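You operate a simulated robot arm through the tools that you are given. There is no shell and no other tool.

You are at the controls of a simulated robot arm. One attempt, no reset.

Task
Air-test the pipe that the red bung fits: pump it to 100.
Fine: bung in, wing nut tight and test hose on that pipe's nipple before pumping; vent stays shut.

The check looks at the end state, three seconds after you hand in, the way a careful person would. Anything else that was tipped, shoved, dropped, spilled or broken makes it a failure.

Robot
A 7-joint arm with a two-finger parallel gripper, fixed in place. Base frame: the origin is at the foot of the arm, x ahead of it, y to its left, z up. Units: mm, rad, N and s.
Its first joint turns from -2.304 to 2.304 rad. Payload 3.91 kg.
Tool frame: the origin (TCP) lies between the finger pads and is the grasp point; the fingertips stand 30 mm ahead of it; z points along the fingers, y is the line along which they close. Largest opening 110 mm; finger width 20, thickness 10; the body of the gripper, 48 by 112 mm, starts 55 mm behind the TCP.
Orientation is that of the tool frame in the base frame, as [roll, pitch, yaw] about the fixed x, y, z axes, in that order (R = Rz(yaw) Ry(pitch) Rx(roll)). With the fingers straight down and closing along the base's y, the tool's x points along the base's -x, its y along +y and its z along -z.

Tools
- The arm moves only by the tool apply_moves. Its argument "moves" is text: rows parted by semicolons, each of 7 numbers parted by spaces: the turn, a rotation vector about the tool's x, y, z in units of 60 degrees (1.0 is 60 degrees), then the shift along the tool's x, y, z in units of 150 mm (1.0 is 150 mm), then the gripper command, from -1 (shut) to 1 (fully open), values between in proportion. In form: ax ay az dx dy dz gripper; .... A call has 1 to 20 rows; each row is the pose to reach, as a shift and turn from the pose commanded when the call began, along the tool's axes at that moment. A call with a number of a shift or a turn outside -1 to 1 is refused whole. Each row takes 0.2 s and may step no farther than 50 mm and 0.15 rad from the row before; otherwise, or with a gripper value out of range, the whole call is refused. A pose out of reach is approached as far as the arm can. The call stops where the force on the tool passes 40 N (or 10 N more than at its start, if that is more) or the arm is blocked; 0.2 s more then pass. Each finger travels about 108 mm/s and halts on what it meets, pressing with about 23 N; the grip force reading is that of the motor and also rises with nothing between the fingers. The clock runs only during rows and for 0.2 s after the last one: add rows that repeat a pose to give the fingers time. It gives the time, the measured TCP pose, the force on the tool (base axes), the opening and the grip force at its end, in the units of the frame above (readings bear some noise), with the torque about the TCP (base axes, N m) and any sound that the robot's microphone picked up.
- Cameras (640 x 400 px; columns grow to the right, rows downward): "scene" is fixed at [398.6, 501.4, 1642.2]; the picture's right is [-0.59, -0.81, 0.00], its down [-0.66, 0.48, -0.58] and it looks along [0.47, -0.34, -0.82] (base axes); focal length 372 px, centre (320, 200). "wrist" rides on the gripper at [72, 17, -103] in the tool frame; the picture's right is [-0.23, 0.97, 0.00], its down [-0.76, -0.18, -0.62] and it looks along [-0.61, -0.14, 0.78] (tool axes); focal length 222 px, centre (320, 200). There is no depth. A picture from a camera that has moved, and an enlarged one, comes with that camera's place and axes in the base frame and with its lens.
- get_image(camera): a new picture of that camera. The clock stands still meanwhile.
- enlarge(camera, box): a new picture of the part [left, top, right, bottom] of that camera's present view, enlarged. The clock stands still meanwhile.
- sign_off(): hands the job in; it is judged then, once.

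Places have to be worked out from the pictures, the camera data and where the tool is seen. Open the gripper and draw the arm clear of the work before you hand the job in, unless the task says otherwise.

The tools are called after ">>>" by a JSON object that holds its "op" and its "data". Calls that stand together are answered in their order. apply_moves: Moves the arm, as the interface text tells. Its arguments: {"type":"object","properties":{"moves":{"type":"string"}},"required":["moves"]} The other tools are called the same way: get_image (camera) takes a picture; enlarge (camera, box) takes an enlarged picture of a part of a camera's view; sign_off () hands the job in.

At the start:

```text
time: 0.0
tcp_pos: [531.5, 82.5, 1250.1]
orientation: [3.141, 0.0, 3.141]
force: [-0.1, -1.0, 0.7]
ft_torque: [0.0, -0.01, -0.01]
width: 109.9
gripper_force: 0.0
```

scene: 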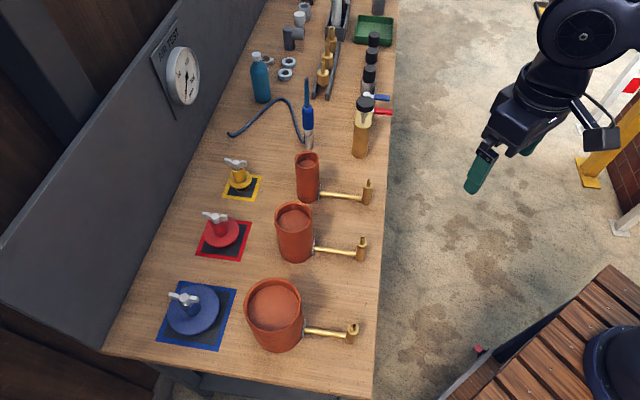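
wrist: 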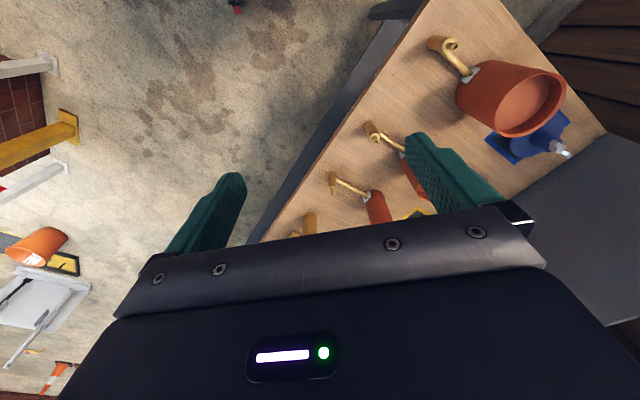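

I start by looking closely at the bench to identify the parts.

>>> {"op": "enlarge", "data": {"camera": "scene", "box": [140, 140, 400, 360]}}

>>> {"op": "enlarge", "data": {"camera": "scene", "box": [220, 0, 420, 170]}}

>>> {"op": "enlarge", "data": {"camera": "scene", "box": [140, 10, 230, 130]}}

```text
1.82 times, centred on (270, 250) of scene
camera zoom: at [398.6, 501.4, 1642.2], right [-0.59, -0.81, 0.0], down [-0.66, 0.48, -0.58], along [0.47, -0.34, -0.82], focal length 677 px, centre (411, 109)
```

zoom: 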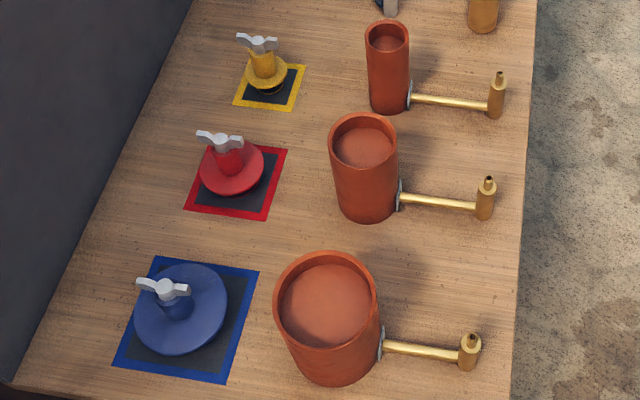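

```text
2.35 times, centred on (320, 85) of scene
camera zoom: at [398.6, 501.4, 1642.2], right [-0.59, -0.81, 0.0], down [-0.66, 0.48, -0.58], along [0.47, -0.34, -0.82], focal length 877 px, centre (320, 471)
```

zoom: 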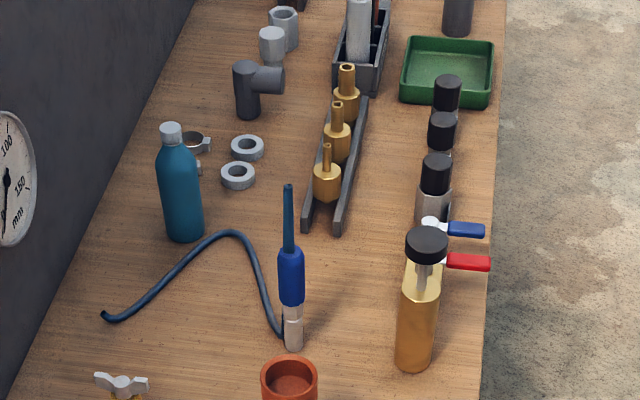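

```text
3.33 times, centred on (185, 70) of scene
camera zoom: at [398.6, 501.4, 1642.2], right [-0.59, -0.81, 0.0], down [-0.66, 0.48, -0.58], along [0.47, -0.34, -0.82], focal length 1242 px, centre (770, 633)
```

zoom: 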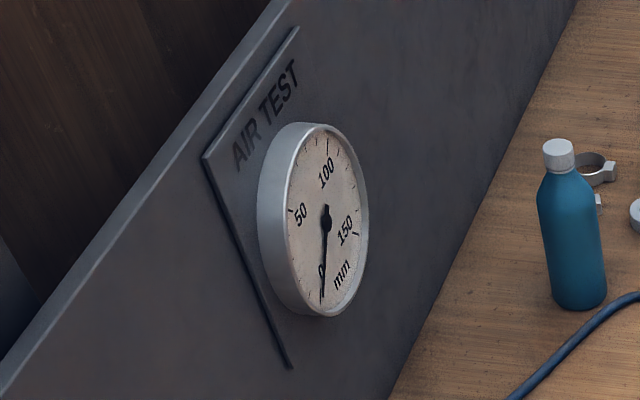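

The bench runs diagonally (about -45° in the base frame). I turn the tool by 45° to look straight across the bench with the wrist camera.

>>> {"op": "apply_moves", "data": {"moves": "0 0 -0.14 0 0 0 1; 0 0 -0.28 0 0 0 1; 0 0 -0.42 0 0 0 1; 0 0 -0.56 0 0 0 1; 0 0 -0.7 0 0 0 1; 0 0 -0.75 0 0 0 1; 0 0 -0.75 0 0 0 1"}}

>>> {"op": "get_image", "data": {"camera": "wrist"}}

>>> {"op": "get_image", "data": {"camera": "scene"}}

```text
time: 1.6
tcp_pos: [531.7, 83.8, 1248.9]
orientation: [-3.141, 0.0, -2.355]
force: [0.5, -1.2, 0.2]
ft_torque: [0.03, 0.01, 0.0]
width: 109.8
gripper_force: 0.0
```

```text
taken
camera wrist: at [467.7, 44.6, 1354.0], right [-0.53, 0.85, 0.0], down [0.66, 0.41, 0.62], along [0.53, 0.33, -0.78], focal length 222 px, centre (320, 200)
```

wrist: 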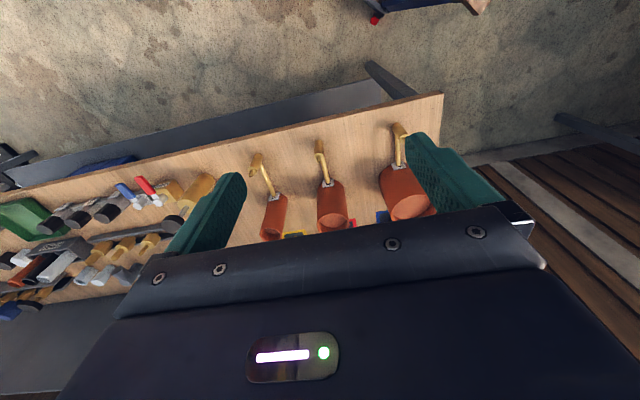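

```text
taken
```

scene: 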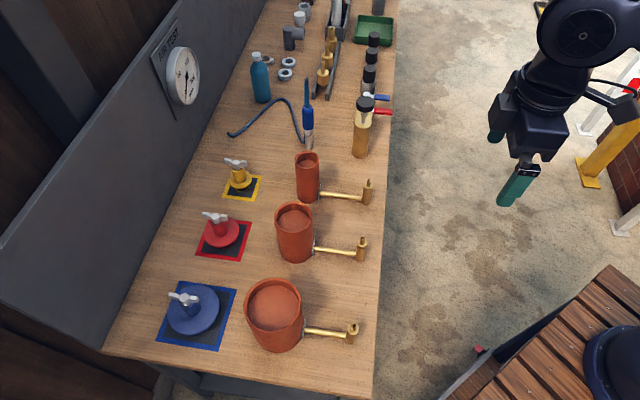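

Bench top is at about z=784, with the corner near (427,357). I zoom in on the hose end, pump and valves.

>>> {"op": "enlarge", "data": {"camera": "scene", "box": [220, 65, 330, 165]}}

>>> {"op": "enlarge", "data": {"camera": "scene", "box": [330, 60, 420, 170]}}

>>> {"op": "enlarge", "data": {"camera": "wrist", "box": [0, 120, 260, 300]}}

>>> {"op": "enlarge", "data": {"camera": "scene", "box": [190, 140, 390, 270]}}

```text
4.00 times, centred on (275, 115) of scene
camera zoom: at [398.6, 501.4, 1642.2], right [-0.59, -0.81, 0.0], down [-0.66, 0.48, -0.58], along [0.47, -0.34, -0.82], focal length 1490 px, centre (500, 540)
```

zoom: 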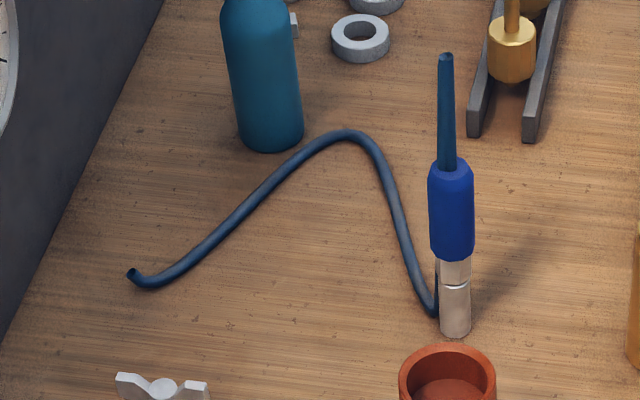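

```text
3.64 times, centred on (375, 115) of scene
camera zoom: at [398.6, 501.4, 1642.2], right [-0.59, -0.81, 0.0], down [-0.66, 0.48, -0.58], along [0.47, -0.34, -0.82], focal length 1355 px, centre (120, 509)
```

zoom: 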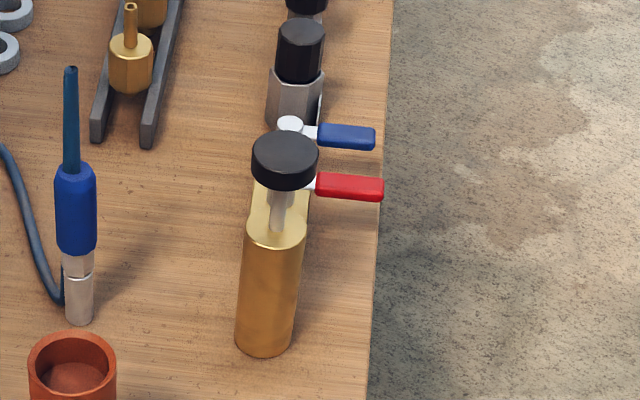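

```text
2.22 times, centred on (130, 210) of wrist
camera zoom: at [467.7, 44.6, 1354.0], right [-0.53, 0.85, 0.0], down [0.66, 0.41, 0.62], along [0.53, 0.33, -0.78], focal length 494 px, centre (742, 178)
```

zoom: 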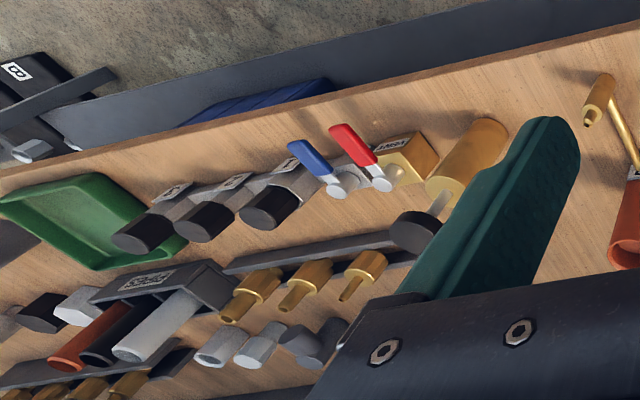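

```text
3.08 times, centred on (290, 205) of scene
camera zoom: at [398.6, 501.4, 1642.2], right [-0.59, -0.81, 0.0], down [-0.66, 0.48, -0.58], along [0.47, -0.34, -0.82], focal length 1146 px, centre (412, 185)
```

zoom: 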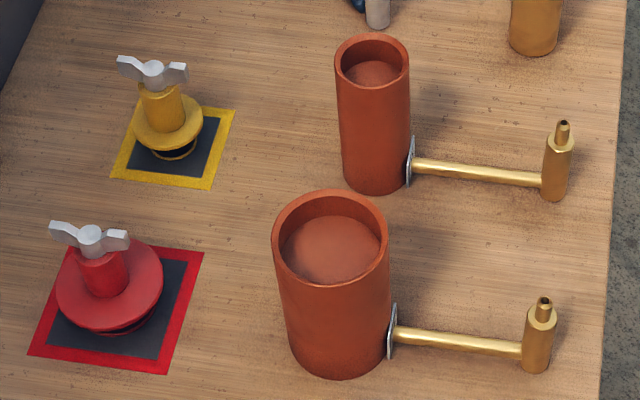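

The hose end stands upright near (1074,55); red bung near (950,418); red pipe near (786,292); pump near (955,-53). I move toward the red bung, staying high, to look more closely.

>>> {"op": "apply_moves", "data": {"moves": "0 0 0 -0.3 0.1 0 1; 0 0 0 -0.6 0.2 0 1; 0 0 0 -0.9 0.3 0 1; 0 0 0 -1 0.37 0 1; 0 0 0 -1 0.37 0 1"}}

>>> {"op": "get_image", "data": {"camera": "wrist"}}

```text
time: 2.8
tcp_pos: [597.5, 229.4, 1252.1]
orientation: [-3.14, 0.0, -2.355]
force: [-0.6, 0.3, -0.4]
ft_torque: [0.0, 0.0, 0.02]
width: 109.8
gripper_force: 0.1
```

```text
taken
camera wrist: at [533.9, 190.8, 1355.8], right [-0.53, 0.85, 0.0], down [0.66, 0.41, 0.62], along [0.53, 0.33, -0.78], focal length 222 px, centre (320, 200)
```

wrist: 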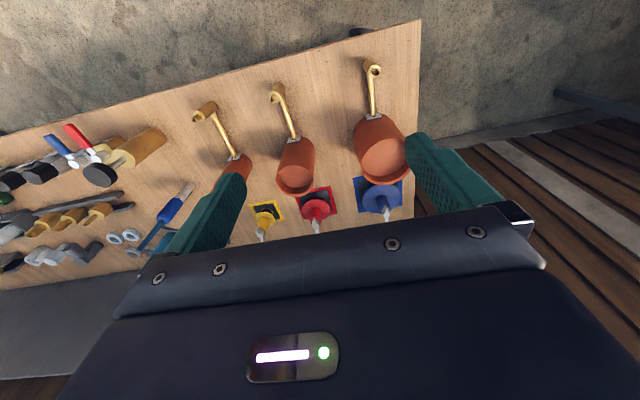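

Good view. I enlarge the bungs/pipes and the valve area for detail.

>>> {"op": "enlarge", "data": {"camera": "wrist", "box": [240, 50, 420, 250]}}

>>> {"op": "enlarge", "data": {"camera": "wrist", "box": [0, 110, 200, 270]}}

```text
2.00 times, centred on (330, 150) of wrist
camera zoom: at [533.9, 190.8, 1355.8], right [-0.53, 0.85, 0.0], down [0.66, 0.41, 0.62], along [0.53, 0.33, -0.78], focal length 444 px, centre (300, 300)
```

zoom: 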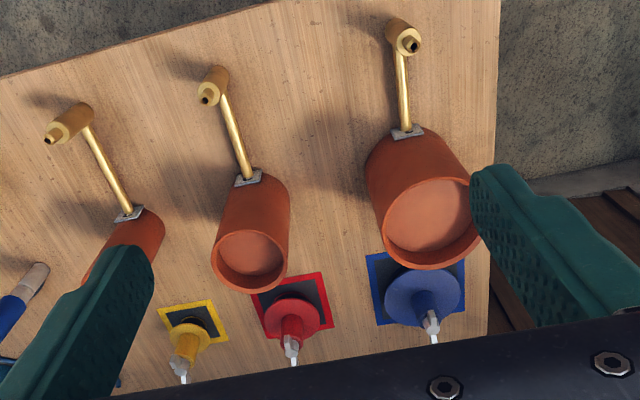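

```text
2.50 times, centred on (100, 190) of wrist
camera zoom: at [533.9, 190.8, 1355.8], right [-0.53, 0.85, 0.0], down [0.66, 0.41, 0.62], along [0.53, 0.33, -0.78], focal length 555 px, centre (870, 225)
```

zoom: 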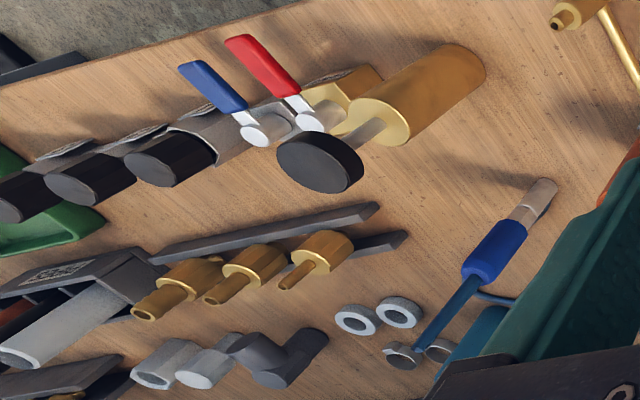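

Triangulated: red pipe rim ≈(792,289,951), red bung disc ≈(927,423,830), wing nut ≈(928,422,897). The bung is a bit far, so I'll turn toward radial and then tilt the tool outward to gain reach.

>>> {"op": "apply_moves", "data": {"moves": "0 0 0.1 -0.24 -0.035 0.17 1; 0 0 0.2 -0.48 -0.07 0.34 1; 0 0 0.3 -0.72 -0.105 0.51 1; 0 0 0.4167 -0.98 -0.14 0.68 1; 0 0 0.4167 -0.98 -0.14 0.68 1"}}

>>> {"op": "get_image", "data": {"camera": "wrist"}}

```text
time: 4.0
tcp_pos: [717.5, 316.2, 1149.8]
orientation: [3.14, 0.002, -2.795]
force: [0.7, -0.2, 0.0]
ft_torque: [0.01, 0.01, -0.01]
width: 110.2
gripper_force: 0.0
```

```text
taken
camera wrist: at [642.5, 309.6, 1253.5], right [-0.12, 0.99, 0.0], down [0.78, 0.09, 0.62], along [0.62, 0.07, -0.78], focal length 222 px, centre (320, 200)
```

wrist: 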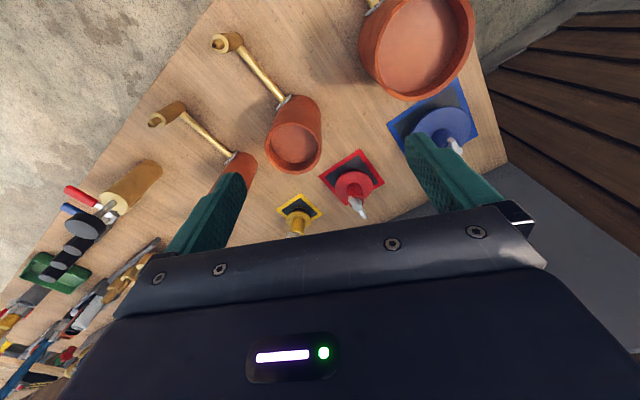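

Now I tilt the tool 25° outward while advancing to a point back along the planned approach line to the red bung.

>>> {"op": "apply_moves", "data": {"moves": "0 -0.1 0 -0.24 0.04 0.17 1; 0 -0.2 0 -0.48 0.085 0.35 1; 0 -0.3 0 -0.73 0.13 0.53 1; 0 -0.4167 0 -0.99 0.183 0.713 1; 0 -0.4167 0 -0.99 0.183 0.713 1; 0 -0.4167 0 -0.99 0.183 0.713 1"}}

>>> {"op": "get_image", "data": {"camera": "wrist"}}

>>> {"op": "get_image", "data": {"camera": "scene"}}

```text
time: 5.4
tcp_pos: [847.0, 395.5, 1043.0]
orientation: [3.141, 0.436, -2.792]
force: [-0.1, 1.1, -0.4]
ft_torque: [-0.01, 0.01, -0.01]
width: 109.8
gripper_force: 0.1
```

```text
taken
camera wrist: at [738.1, 373.8, 1106.3], right [-0.14, 0.99, 0.1], down [0.46, -0.02, 0.89], along [0.88, 0.17, -0.45], focal length 222 px, centre (320, 200)
```

wrist: 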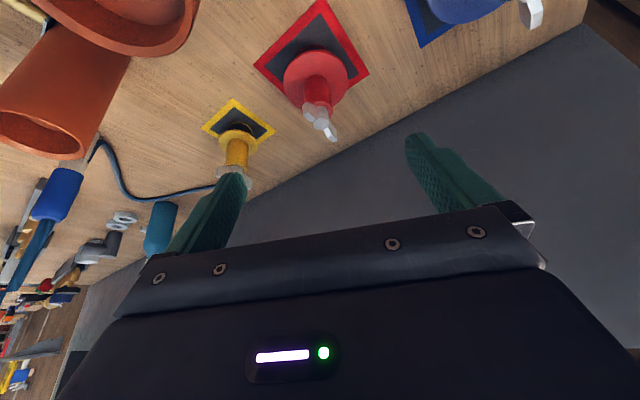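

```text
taken
```

scene: 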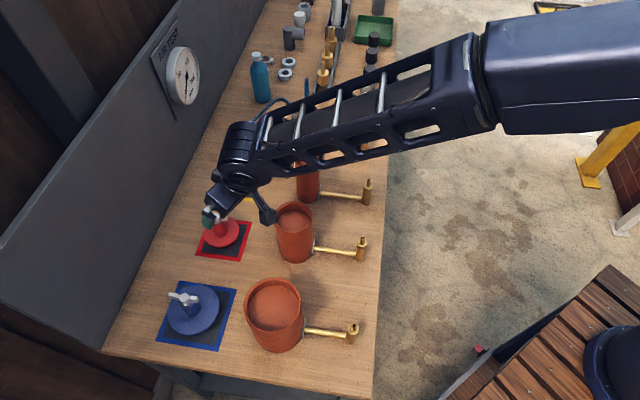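

The pose is fine and the camera mount clears the pipe. I enlarge the wrist view to refine the bung's hub and wing-nut position.

>>> {"op": "enlarge", "data": {"camera": "wrist", "box": [240, 0, 400, 160]}}

>>> {"op": "enlarge", "data": {"camera": "scene", "box": [170, 170, 310, 290]}}

```text
2.50 times, centred on (320, 80) of wrist
camera zoom: at [738.1, 373.8, 1106.3], right [-0.14, 0.99, 0.1], down [0.46, -0.02, 0.89], along [0.88, 0.17, -0.45], focal length 555 px, centre (320, 500)
```

zoom: 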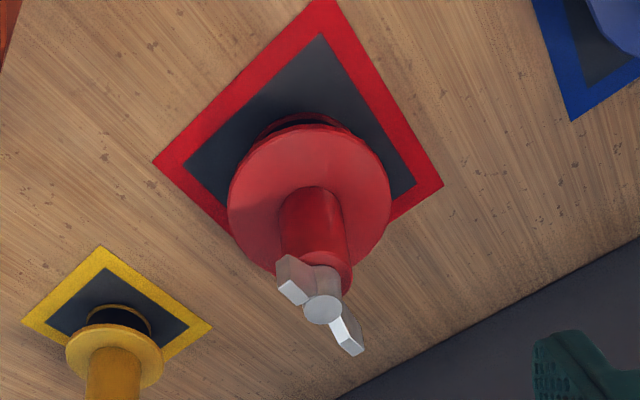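

```text
3.33 times, centred on (240, 230) of scene
camera zoom: at [398.6, 501.4, 1642.2], right [-0.59, -0.81, 0.0], down [-0.66, 0.48, -0.58], along [0.47, -0.34, -0.82], focal length 1242 px, centre (587, 100)
```

zoom: 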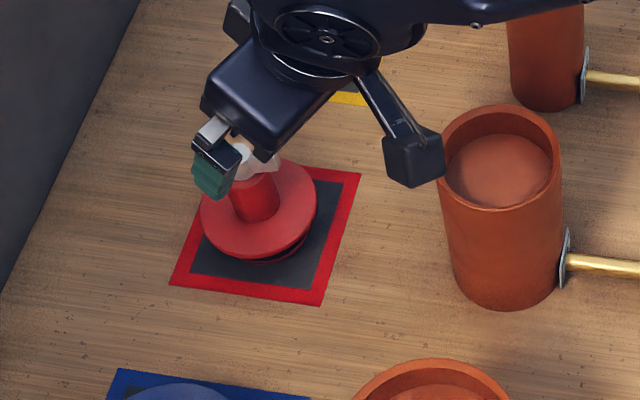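

Reprojection matches my estimates within ~2 mm. I advance 130 mm along the tool axis toward the bung hub.

>>> {"op": "apply_moves", "data": {"moves": "0 0 0 0 0 0.29 0.6; 0 0 0 -0.01 -0.01 0.58 0.6; 0 0 0 -0.02 -0.015 0.867 0.6; 0 0 0 -0.02 -0.015 0.867 0.6"}}

>>> {"op": "get_image", "data": {"camera": "wrist"}}

>>> {"op": "enlarge", "data": {"camera": "scene", "box": [170, 170, 310, 290]}}

```text
time: 6.4
tcp_pos: [903.0, 409.2, 925.1]
orientation: [-3.14, 0.437, -2.793]
force: [-0.5, -0.7, 0.9]
ft_torque: [0.02, 0.03, -0.02]
width: 87.8
gripper_force: 0.0
```

```text
taken
camera wrist: at [794.2, 389.1, 988.5], right [-0.14, 0.99, 0.1], down [0.46, -0.02, 0.89], along [0.88, 0.17, -0.45], focal length 222 px, centre (320, 200)
```

wrist: 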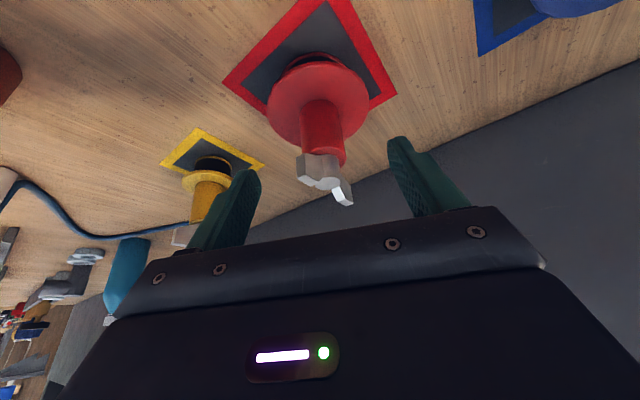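

```text
3.33 times, centred on (240, 230) of scene
camera zoom: at [398.6, 501.4, 1642.2], right [-0.59, -0.81, 0.0], down [-0.66, 0.48, -0.58], along [0.47, -0.34, -0.82], focal length 1242 px, centre (587, 100)
```

zoom: 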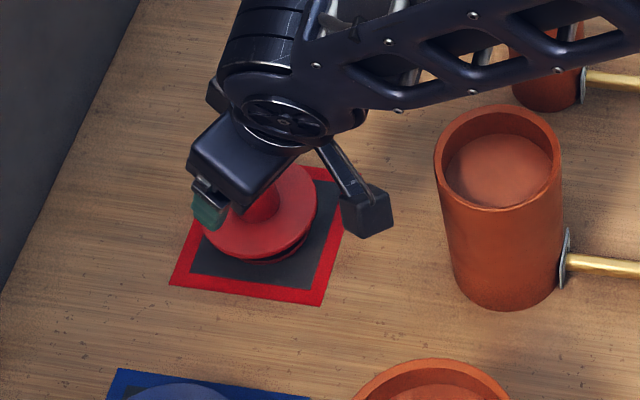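

Alignment holds. I advance the remaining ~63 mm so the fingers straddle the hub below the wing nut.

>>> {"op": "apply_moves", "data": {"moves": "0 0 0 0 0.02 0.2 0.6; 0 0 0 -0.009 0.026 0.36 0.6; 0 0 0 -0.009 0.026 0.423 0.6; 0 0 0 -0.009 0.026 0.423 0.6"}}

>>> {"op": "get_image", "data": {"camera": "wrist"}}

>>> {"op": "enlarge", "data": {"camera": "scene", "box": [170, 170, 310, 290]}}

```text
time: 7.4
tcp_pos: [927.9, 423.1, 869.2]
orientation: [-3.141, 0.438, -2.792]
force: [0.2, -0.6, 0.2]
ft_torque: [-0.02, 0.0, -0.01]
width: 87.9
gripper_force: 0.0
```

```text
taken
camera wrist: at [818.7, 403.3, 931.7], right [-0.14, 0.99, 0.1], down [0.46, -0.02, 0.89], along [0.88, 0.17, -0.45], focal length 222 px, centre (320, 200)
```

wrist: 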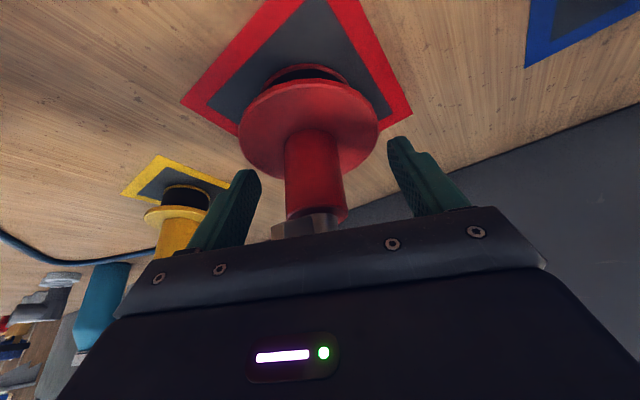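

```text
3.33 times, centred on (240, 230) of scene
camera zoom: at [398.6, 501.4, 1642.2], right [-0.59, -0.81, 0.0], down [-0.66, 0.48, -0.58], along [0.47, -0.34, -0.82], focal length 1242 px, centre (587, 100)
```

zoom: 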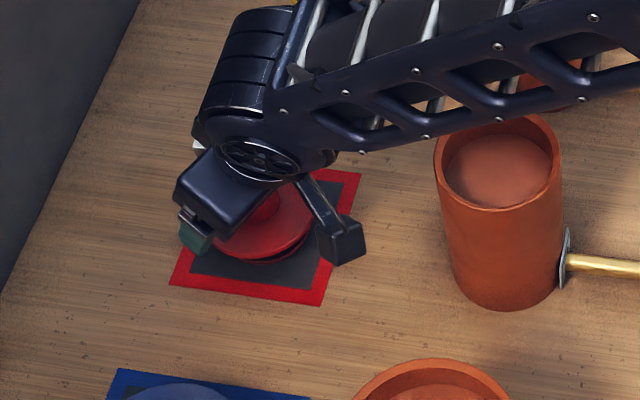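

The fingers straddle the hub well above the disc. I close the gripper.

>>> {"op": "apply_moves", "data": {"moves": "0 0 0 0 0 0 0; 0 0 0 0 0 0 -0.4; 0 0 0 0 0 0 -1; 0 0 0 0 0 0 -1; 0 0 0 0 0 0 -1"}}

>>> {"op": "get_image", "data": {"camera": "wrist"}}

```text
time: 8.6
tcp_pos: [927.6, 424.4, 868.9]
orientation: [-3.141, 0.435, -2.792]
force: [0.9, -1.4, 1.1]
ft_torque: [-0.12, -0.07, 0.01]
width: 33.3
gripper_force: 23.5
```

```text
taken
camera wrist: at [818.7, 403.1, 931.8], right [-0.14, 0.99, 0.1], down [0.46, -0.02, 0.89], along [0.88, 0.17, -0.45], focal length 222 px, centre (320, 200)
```

wrist: 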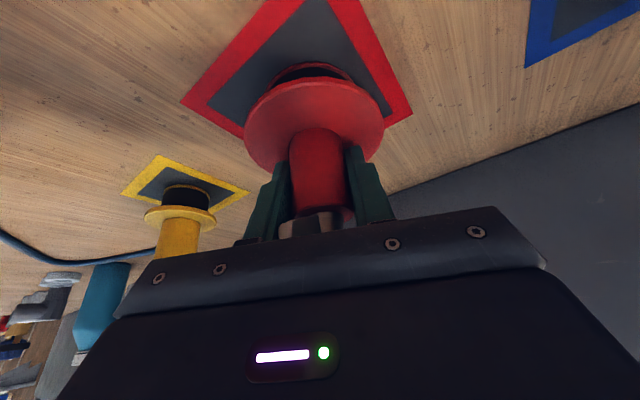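

Gripped at 33.3 mm width. I lift straight up and check that the bung comes cleanly.

>>> {"op": "apply_moves", "data": {"moves": "0 0 0 -0.04 0 -0.085 -1; 0 0 0 -0.1126 0 -0.2417 -1; 0 0 0 -0.2252 0 -0.4834 -1; 0 0 0 -0.3378 0 -0.7251 -1; 0 0 0 -0.394 0 -0.846 -1; 0 0 0 -0.394 0 -0.846 -1"}}

>>> {"op": "get_image", "data": {"camera": "wrist"}}

>>> {"op": "enlarge", "data": {"camera": "scene", "box": [170, 140, 330, 290]}}

```text
time: 10.0
tcp_pos: [928.2, 423.8, 1007.0]
orientation: [3.141, 0.436, -2.793]
force: [-0.3, 0.7, -3.8]
ft_torque: [0.01, -0.01, 0.0]
width: 33.5
gripper_force: 22.5
```

```text
taken
camera wrist: at [818.4, 402.9, 1072.0], right [-0.14, 0.99, 0.1], down [0.46, -0.02, 0.89], along [0.88, 0.17, -0.45], focal length 222 px, centre (320, 200)
```

wrist: 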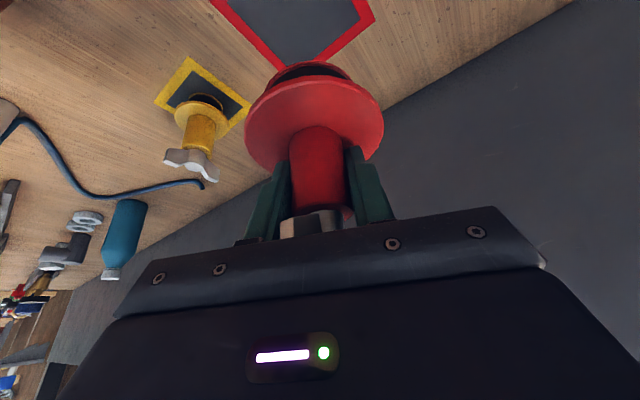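

```text
2.67 times, centred on (250, 215) of scene
camera zoom: at [398.6, 501.4, 1642.2], right [-0.59, -0.81, 0.0], down [-0.66, 0.48, -0.58], along [0.47, -0.34, -0.82], focal length 994 px, centre (507, 160)
```

zoom: 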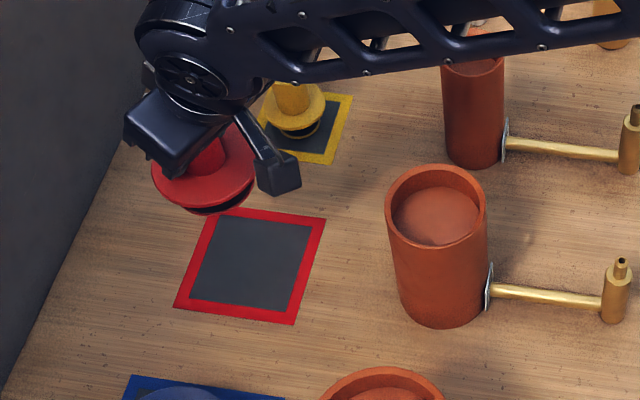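

The bung is held upright. Before inserting, I look into the red pipe's mouth to gauge its inner depth.

>>> {"op": "enlarge", "data": {"camera": "scene", "box": [265, 190, 325, 270]}}

>>> {"op": "enlarge", "data": {"camera": "wrist", "box": [220, 40, 420, 240]}}

>>> {"op": "enlarge", "data": {"camera": "scene", "box": [190, 160, 260, 230]}}

```text
5.00 times, centred on (295, 230) of scene
camera zoom: at [398.6, 501.4, 1642.2], right [-0.59, -0.81, 0.0], down [-0.66, 0.48, -0.58], along [0.47, -0.34, -0.82], focal length 1863 px, centre (445, 50)
```

zoom: 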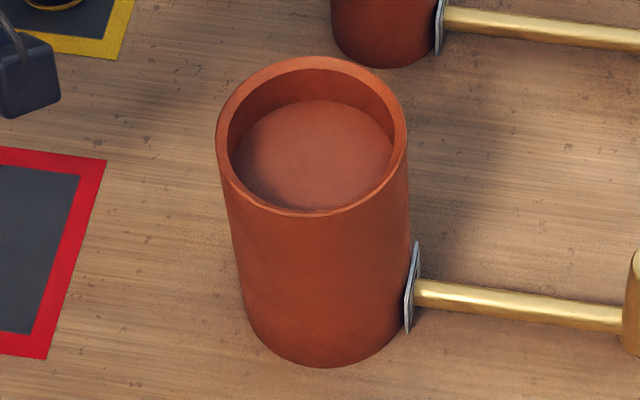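

```text
2.00 times, centred on (320, 140) of wrist
camera zoom: at [818.4, 402.9, 1072.0], right [-0.14, 0.99, 0.1], down [0.46, -0.02, 0.89], along [0.88, 0.17, -0.45], focal length 444 px, centre (320, 320)
```

zoom: 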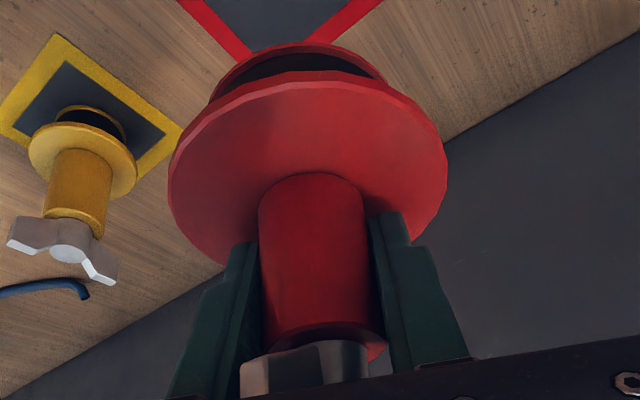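

```text
5.71 times, centred on (225, 195) of scene
camera zoom: at [398.6, 501.4, 1642.2], right [-0.59, -0.81, 0.0], down [-0.66, 0.48, -0.58], along [0.47, -0.34, -0.82], focal length 2129 px, centre (863, 229)
```

zoom: 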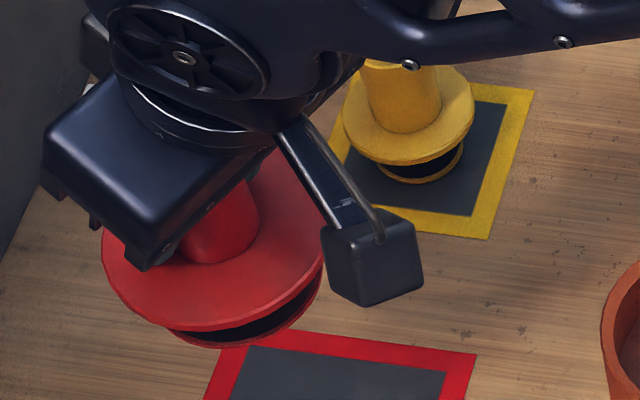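

The bung hangs centered on the TCP (within ~1-2 mm). I raise to clear the pipe rim, then carry it laterally toward the red pipe.

>>> {"op": "apply_moves", "data": {"moves": "0 0 0 -0.1 0 -0.2 -1; 0 0 0 -0.155 0 -0.332 -1; 0 0 0 0.028 -0.091 -0.417 -1; 0 0 0 0.211 -0.183 -0.502 -1; 0 0 0 0.394 -0.274 -0.588 -1; 0 0 0 0.577 -0.366 -0.673 -1; 0 0 0 0.577 -0.366 -0.673 -1"}}

>>> {"op": "enlarge", "data": {"camera": "scene", "box": [190, 140, 350, 280]}}

>>> {"op": "get_image", "data": {"camera": "wrist"}}

```text
time: 11.6
tcp_pos: [830.7, 331.5, 1062.2]
orientation: [3.141, 0.437, -2.794]
force: [0.1, 0.5, -3.9]
ft_torque: [0.01, 0.03, -0.03]
width: 33.4
gripper_force: 22.6
```

```text
2.86 times, centred on (270, 210) of scene
camera zoom: at [398.6, 501.4, 1642.2], right [-0.59, -0.81, 0.0], down [-0.66, 0.48, -0.58], along [0.47, -0.34, -0.82], focal length 1064 px, centre (463, 171)
```

zoom: 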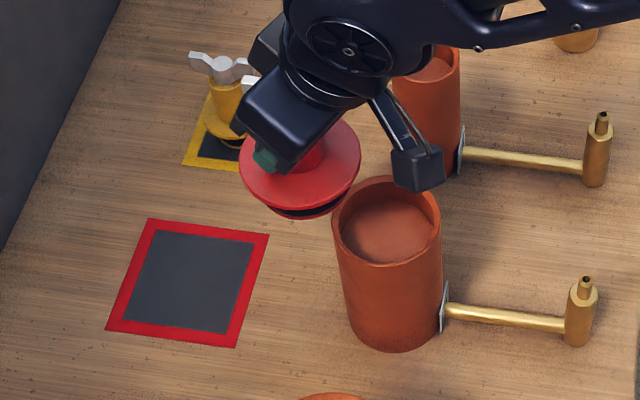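

```text
taken
camera wrist: at [722.2, 309.8, 1125.8], right [-0.14, 0.99, 0.1], down [0.46, -0.02, 0.89], along [0.88, 0.17, -0.45], focal length 222 px, centre (320, 200)
```

wrist: 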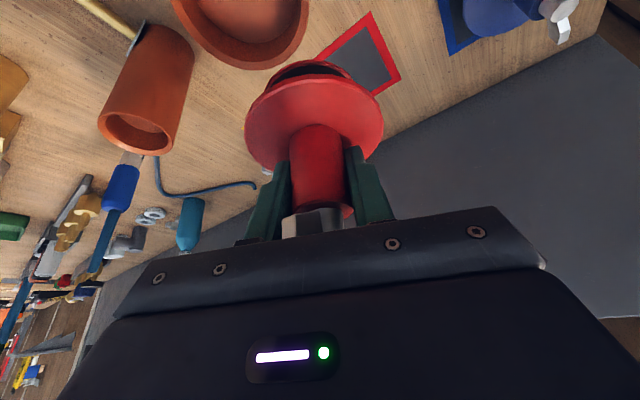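

I move the remaining (-39,-42) mm to place it directly over the pipe axis.

>>> {"op": "apply_moves", "data": {"moves": "0 0 0 0.1552 -0.0865 -0.0722 -1; 0 0 0 0.3105 -0.173 -0.1445 -1; 0 0 0 0.3105 -0.173 -0.1445 -1; 0 0 0 0.3105 -0.173 -0.1445 -1"}}

>>> {"op": "enlarge", "data": {"camera": "scene", "box": [240, 160, 340, 270]}}

>>> {"op": "enlarge", "data": {"camera": "wrist", "box": [220, 0, 420, 240]}}

```text
time: 12.6
tcp_pos: [792.1, 289.0, 1061.4]
orientation: [-3.141, 0.437, -2.792]
force: [0.3, -0.2, -3.9]
ft_torque: [0.0, 0.02, 0.02]
width: 33.3
gripper_force: 22.9
```

```text
3.64 times, centred on (290, 215) of scene
camera zoom: at [398.6, 501.4, 1642.2], right [-0.59, -0.81, 0.0], down [-0.66, 0.48, -0.58], along [0.47, -0.34, -0.82], focal length 1355 px, centre (429, 146)
```

zoom: 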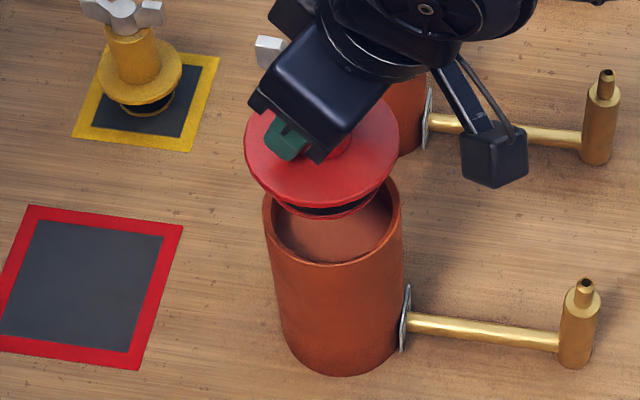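

```text
1.67 times, centred on (320, 120) of wrist
camera zoom: at [682.8, 268.6, 1124.7], right [-0.14, 0.99, 0.1], down [0.46, -0.02, 0.89], along [0.88, 0.17, -0.45], focal length 370 px, centre (320, 333)
```

zoom: 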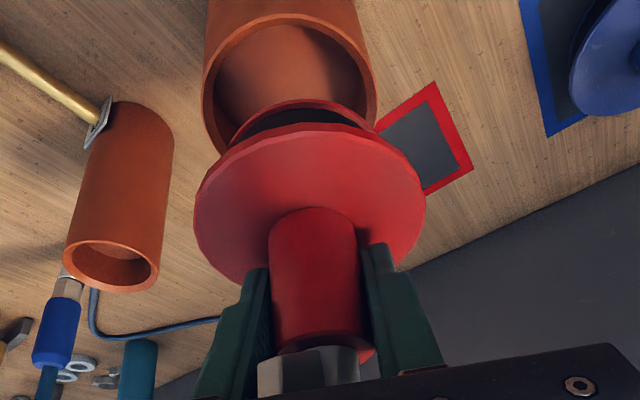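

Relative alignment suggests the pipe axis is ~2.5 mm toward -y of the bung. I correct that and start lowering by 45 mm.

>>> {"op": "apply_moves", "data": {"moves": "0 0 0 0.004 -0.017 0 -1; 0 0 0 0.046 -0.017 0.09 -1; 0 0 0 0.088 -0.017 0.18 -1; 0 0 0 0.129 -0.017 0.271 -1; 0 0 0 0.129 -0.017 0.271 -1"}}

>>> {"op": "enlarge", "data": {"camera": "scene", "box": [250, 180, 330, 270]}}

>>> {"op": "enlarge", "data": {"camera": "wrist", "box": [220, 0, 420, 240]}}

```text
time: 13.8
tcp_pos: [793.3, 286.7, 1015.7]
orientation: [3.142, 0.437, -2.792]
force: [0.2, 0.1, -4.4]
ft_torque: [0.04, 0.02, 0.01]
width: 33.1
gripper_force: 22.7
```

```text
4.44 times, centred on (290, 225) of scene
camera zoom: at [398.6, 501.4, 1642.2], right [-0.59, -0.81, 0.0], down [-0.66, 0.48, -0.58], along [0.47, -0.34, -0.82], focal length 1656 px, centre (453, 89)
```

zoom: 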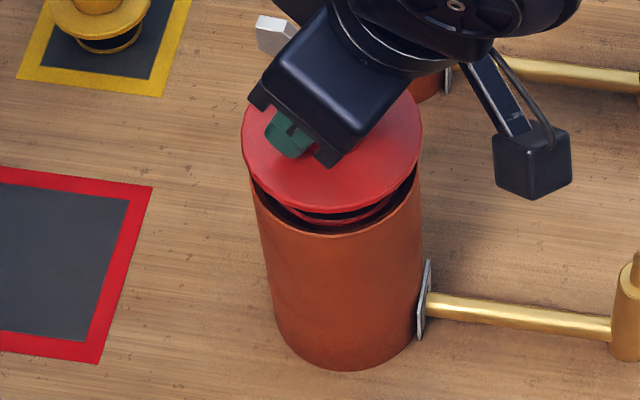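

```text
1.67 times, centred on (320, 120) of wrist
camera zoom: at [683.8, 265.9, 1079.3], right [-0.14, 0.99, 0.1], down [0.46, -0.02, 0.89], along [0.88, 0.17, -0.45], focal length 370 px, centre (320, 333)
```

zoom: 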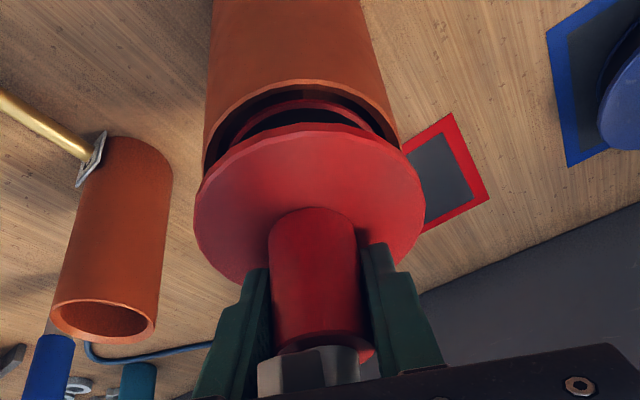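

The lower ring is entering the pipe centrally. I continue lowering slowly until the flange meets the rim.

>>> {"op": "apply_moves", "data": {"moves": "0 0 0 0.014 -0.007 0.03 -1; 0 0 0 0.028 -0.007 0.06 -1; 0 0 0 0.037 -0.007 0.078 -1; 0 0 0 0.045 -0.007 0.096 -1; 0 0 0 0.053 -0.007 0.114 -1; 0 0 0 0.06 -0.007 0.129 -1; 0 0 0 0.068 -0.007 0.145 -1"}}

>>> {"op": "enlarge", "data": {"camera": "scene", "box": [250, 180, 330, 270]}}

>>> {"op": "enlarge", "data": {"camera": "wrist", "box": [220, 0, 420, 240]}}

```text
time: 15.4
tcp_pos: [794.1, 286.2, 992.4]
orientation: [-3.141, 0.436, -2.793]
force: [0.3, 0.6, -3.5]
ft_torque: [-0.01, 0.01, 0.0]
width: 33.2
gripper_force: 22.9
```

```text
4.44 times, centred on (290, 225) of scene
camera zoom: at [398.6, 501.4, 1642.2], right [-0.59, -0.81, 0.0], down [-0.66, 0.48, -0.58], along [0.47, -0.34, -0.82], focal length 1656 px, centre (453, 89)
```

zoom: 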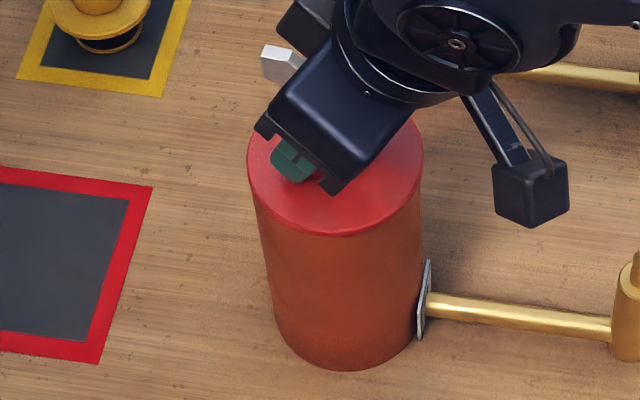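

```text
1.67 times, centred on (320, 120) of wrist
camera zoom: at [684.3, 265.3, 1056.2], right [-0.14, 0.99, 0.1], down [0.46, -0.02, 0.89], along [0.88, 0.17, -0.45], focal length 370 px, centre (320, 333)
```

zoom: 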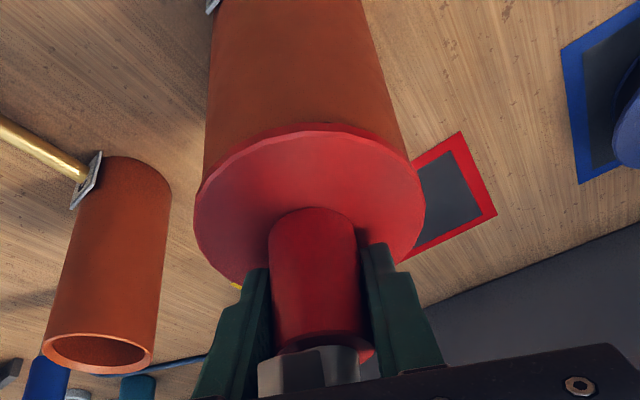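

Nearly seated with no contact yet. I lower in ~2 mm steps until contact shows.

>>> {"op": "apply_moves", "data": {"moves": "0 0 0 0.0056 0 0.012 -1; 0 0 0 0.0113 0 0.0241 -1; 0 0 0 0.0113 0 0.0241 -1"}}

>>> {"op": "enlarge", "data": {"camera": "scene", "box": [250, 180, 330, 270]}}

```text
time: 16.2
tcp_pos: [793.6, 285.3, 990.5]
orientation: [3.141, 0.44, -2.793]
force: [4.3, -2.7, 21.3]
ft_torque: [-0.29, -0.27, 0.2]
width: 33.6
gripper_force: 23.1
```

```text
4.44 times, centred on (290, 225) of scene
camera zoom: at [398.6, 501.4, 1642.2], right [-0.59, -0.81, 0.0], down [-0.66, 0.48, -0.58], along [0.47, -0.34, -0.82], focal length 1656 px, centre (453, 89)
```

zoom: 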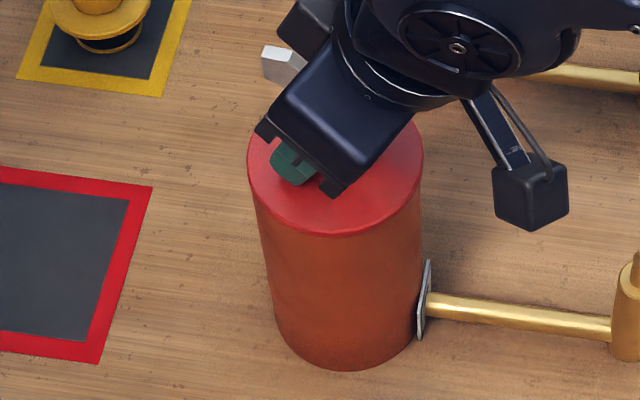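

Contact at ~25 N: the bung is seated. I relieve the pressure slightly and open the fingers.

>>> {"op": "apply_moves", "data": {"moves": "0 0 0 -0.008 0 -0.017 -1; 0 0 0 -0.008 0 -0.017 -0.2; 0 0 0 -0.008 0 -0.017 0.3; 0 0 0 -0.008 0 -0.017 0.5; 0 0 0 -0.008 0 -0.017 0.5"}}

>>> {"op": "get_image", "data": {"camera": "wrist"}}

>>> {"op": "enlarge", "data": {"camera": "scene", "box": [250, 180, 330, 270]}}

```text
time: 17.4
tcp_pos: [792.9, 285.3, 992.1]
orientation: [3.141, 0.436, -2.792]
force: [0.1, 0.5, 0.2]
ft_torque: [0.06, 0.01, 0.01]
width: 82.7
gripper_force: 0.1
```

```text
taken
camera wrist: at [684.2, 265.6, 1055.1], right [-0.14, 0.99, 0.1], down [0.46, -0.02, 0.89], along [0.88, 0.17, -0.45], focal length 222 px, centre (320, 200)
```

wrist: 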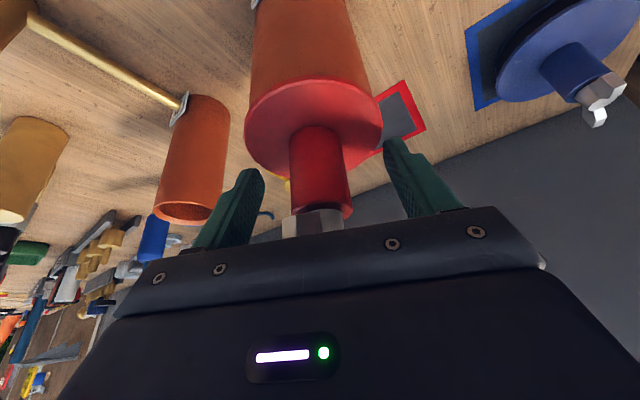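

```text
4.44 times, centred on (290, 225) of scene
camera zoom: at [398.6, 501.4, 1642.2], right [-0.59, -0.81, 0.0], down [-0.66, 0.48, -0.58], along [0.47, -0.34, -0.82], focal length 1656 px, centre (453, 89)
```

zoom: 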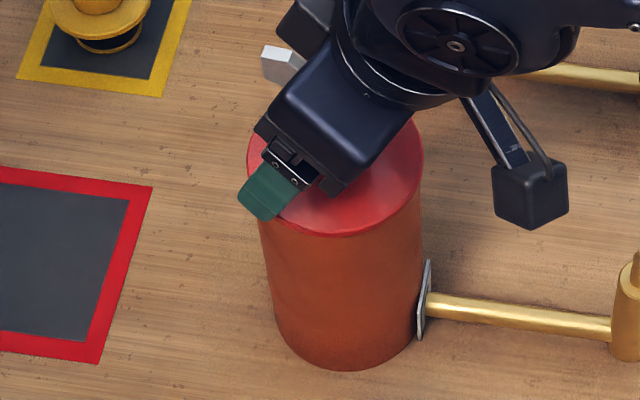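

Released; the bung stays in. I back off along the tool axis, then untilt to vertical.

>>> {"op": "apply_moves", "data": {"moves": "0 0 0 0 0 -0.2 0.5; 0 0 0 0 0 -0.5 0.5; 0 0 0 0 0 -0.8 0.5; 0 0 0 0 0 -1 0.5; 0 0.13 0 0 0 -1 0.5; 0 0.26 0 0 0 -1 0.5; 0 0.39 0 0 0 -1 0.5; 0 0.4167 0 0 0 -1 0.5; 0 0.4167 0 0 0 -1 0.5"}}

>>> {"op": "get_image", "data": {"camera": "wrist"}}

>>> {"op": "enlarge", "data": {"camera": "scene", "box": [250, 170, 330, 270]}}

```text
time: 19.4
tcp_pos: [735.5, 265.3, 1126.8]
orientation: [3.14, 0.0, -2.792]
force: [-1.3, -0.5, 0.4]
ft_torque: [0.02, 0.01, -0.02]
width: 82.5
gripper_force: 0.1
```

```text
taken
camera wrist: at [659.2, 256.9, 1230.9], right [-0.12, 0.99, 0.0], down [0.78, 0.09, 0.62], along [0.62, 0.07, -0.78], focal length 222 px, centre (320, 200)
```

wrist: 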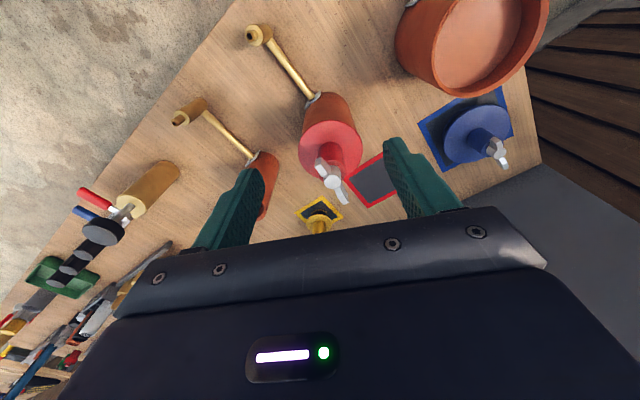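

```text
4.00 times, centred on (290, 220) of scene
camera zoom: at [398.6, 501.4, 1642.2], right [-0.59, -0.81, 0.0], down [-0.66, 0.48, -0.58], along [0.47, -0.34, -0.82], focal length 1490 px, centre (440, 120)
```

zoom: 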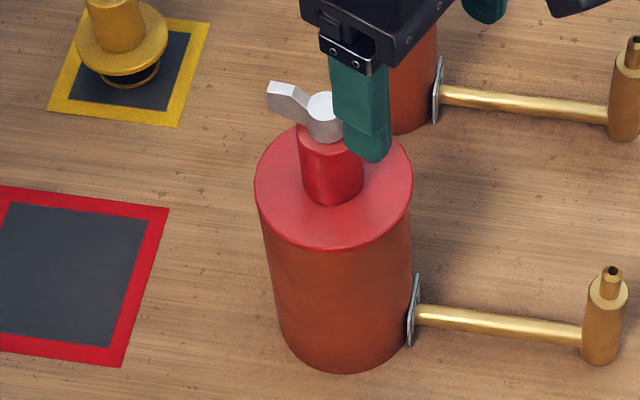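

I enlarge the wrist view to read the wing nut's orientation and position.

>>> {"op": "enlarge", "data": {"camera": "wrist", "box": [260, 80, 420, 220]}}

```text
2.86 times, centred on (340, 150) of wrist
camera zoom: at [659.2, 256.9, 1230.9], right [-0.12, 0.99, 0.0], down [0.78, 0.09, 0.62], along [0.62, 0.07, -0.78], focal length 635 px, centre (263, 343)
```

zoom: 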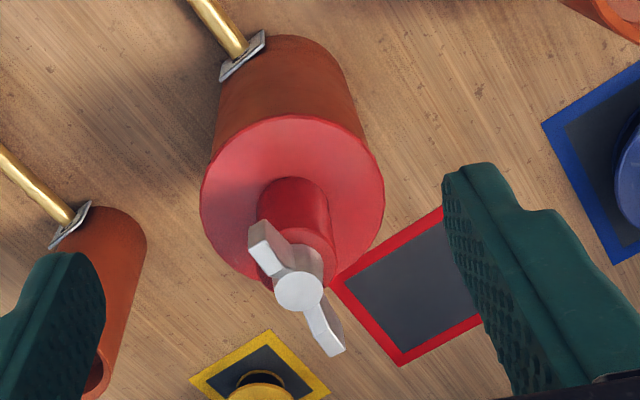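

Wing nut boss top ≈(796,287.5,1024), wings at ~37°, red hub ends ≈z 1003. I align the tool with the wings and stand above the nut.

>>> {"op": "apply_moves", "data": {"moves": "0 0 -0.1 -0.15 0 0.1 0.3; 0 0 -0.2 -0.3 0 0.2 0.1; 0 0 -0.2833 -0.43 0.001 0.347 0.1; 0 0 -0.2833 -0.43 0.001 0.347 0.1"}}

>>> {"op": "get_image", "data": {"camera": "wrist"}}

>>> {"op": "enlarge", "data": {"camera": "scene", "box": [250, 150, 330, 250]}}

```text
time: 20.4
tcp_pos: [795.4, 286.9, 1073.9]
orientation: [3.141, 0.002, -2.494]
force: [0.3, -0.9, 0.3]
ft_torque: [0.0, 0.0, -0.01]
width: 60.2
gripper_force: 0.0
```

```text
taken
camera wrist: at [726.8, 257.4, 1178.3], right [-0.41, 0.91, 0.0], down [0.71, 0.32, 0.62], along [0.57, 0.25, -0.78], focal length 222 px, centre (320, 200)
```

wrist: 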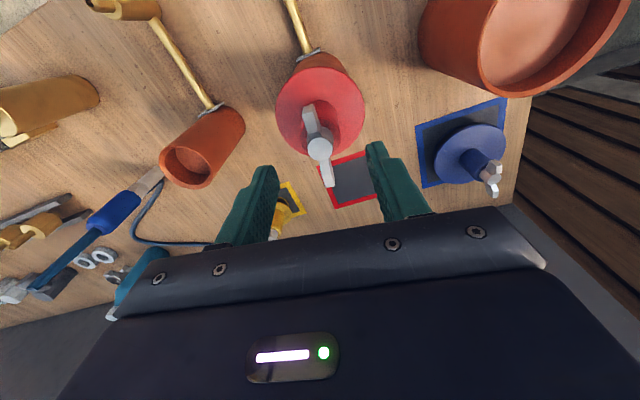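

```text
4.00 times, centred on (290, 200) of scene
camera zoom: at [398.6, 501.4, 1642.2], right [-0.59, -0.81, 0.0], down [-0.66, 0.48, -0.58], along [0.47, -0.34, -0.82], focal length 1490 px, centre (440, 200)
```

zoom: 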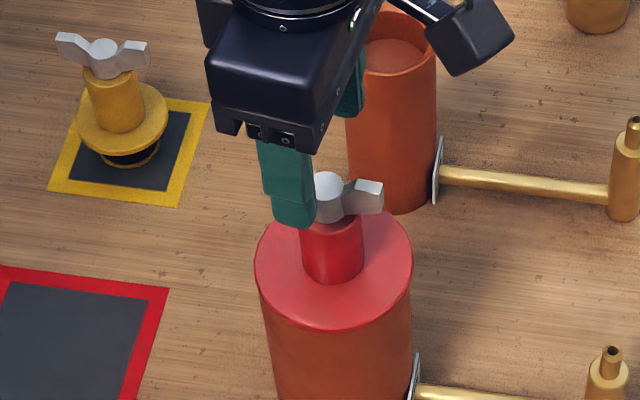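

The wings line up exactly with the tool's x axis. I descend so the fingertips flank the boss (tips ~z 1007) and close.

>>> {"op": "apply_moves", "data": {"moves": "0 0 0 0 0 0.12 0.1; 0 0 0 0 0.002 0.2 0.1; 0 0 0 0 0.002 0.247 0.1; 0 0 0 0 0.002 0.247 0.1; 0 0 0 0 0.002 0.247 -0.4; 0 0 0 0 0.002 0.247 -1; 0 0 0 0 0.002 0.247 -1; 0 0 0 0 0.002 0.247 -1"}}

>>> {"op": "enlarge", "data": {"camera": "scene", "box": [250, 150, 330, 250]}}

>>> {"op": "enlarge", "data": {"camera": "wrist", "box": [240, 60, 420, 240]}}

```text
time: 22.2
tcp_pos: [795.2, 286.2, 1037.5]
orientation: [3.141, 0.0, -2.497]
force: [2.3, -2.0, -1.5]
ft_torque: [-0.08, -0.1, -0.02]
width: 20.4
gripper_force: 22.5
```

```text
4.00 times, centred on (290, 200) of scene
camera zoom: at [398.6, 501.4, 1642.2], right [-0.59, -0.81, 0.0], down [-0.66, 0.48, -0.58], along [0.47, -0.34, -0.82], focal length 1490 px, centre (440, 200)
```

zoom: 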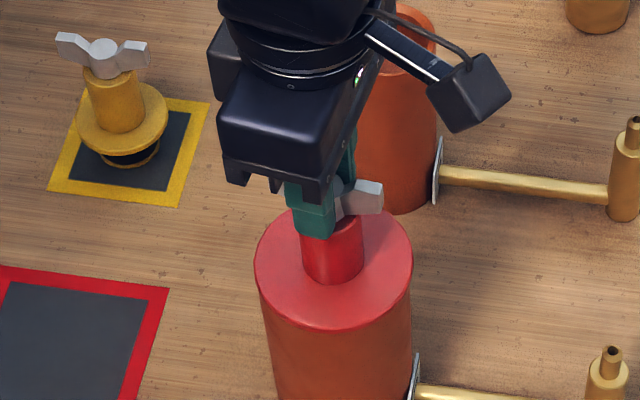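

```text
2.22 times, centred on (330, 150) of wrist
camera zoom: at [726.1, 257.6, 1141.6], right [-0.4, 0.91, 0.0], down [0.72, 0.32, 0.62], along [0.57, 0.25, -0.78], focal length 494 px, centre (298, 311)
```

zoom: 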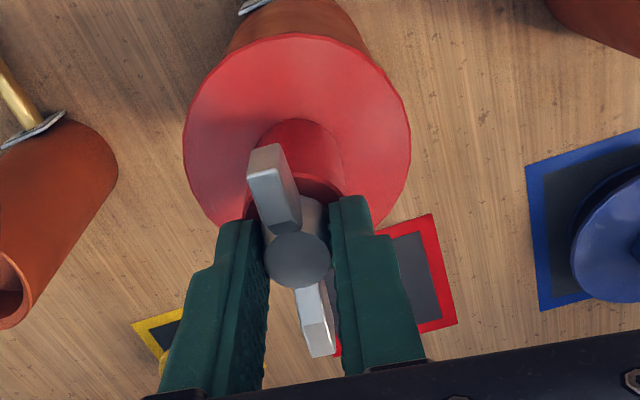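

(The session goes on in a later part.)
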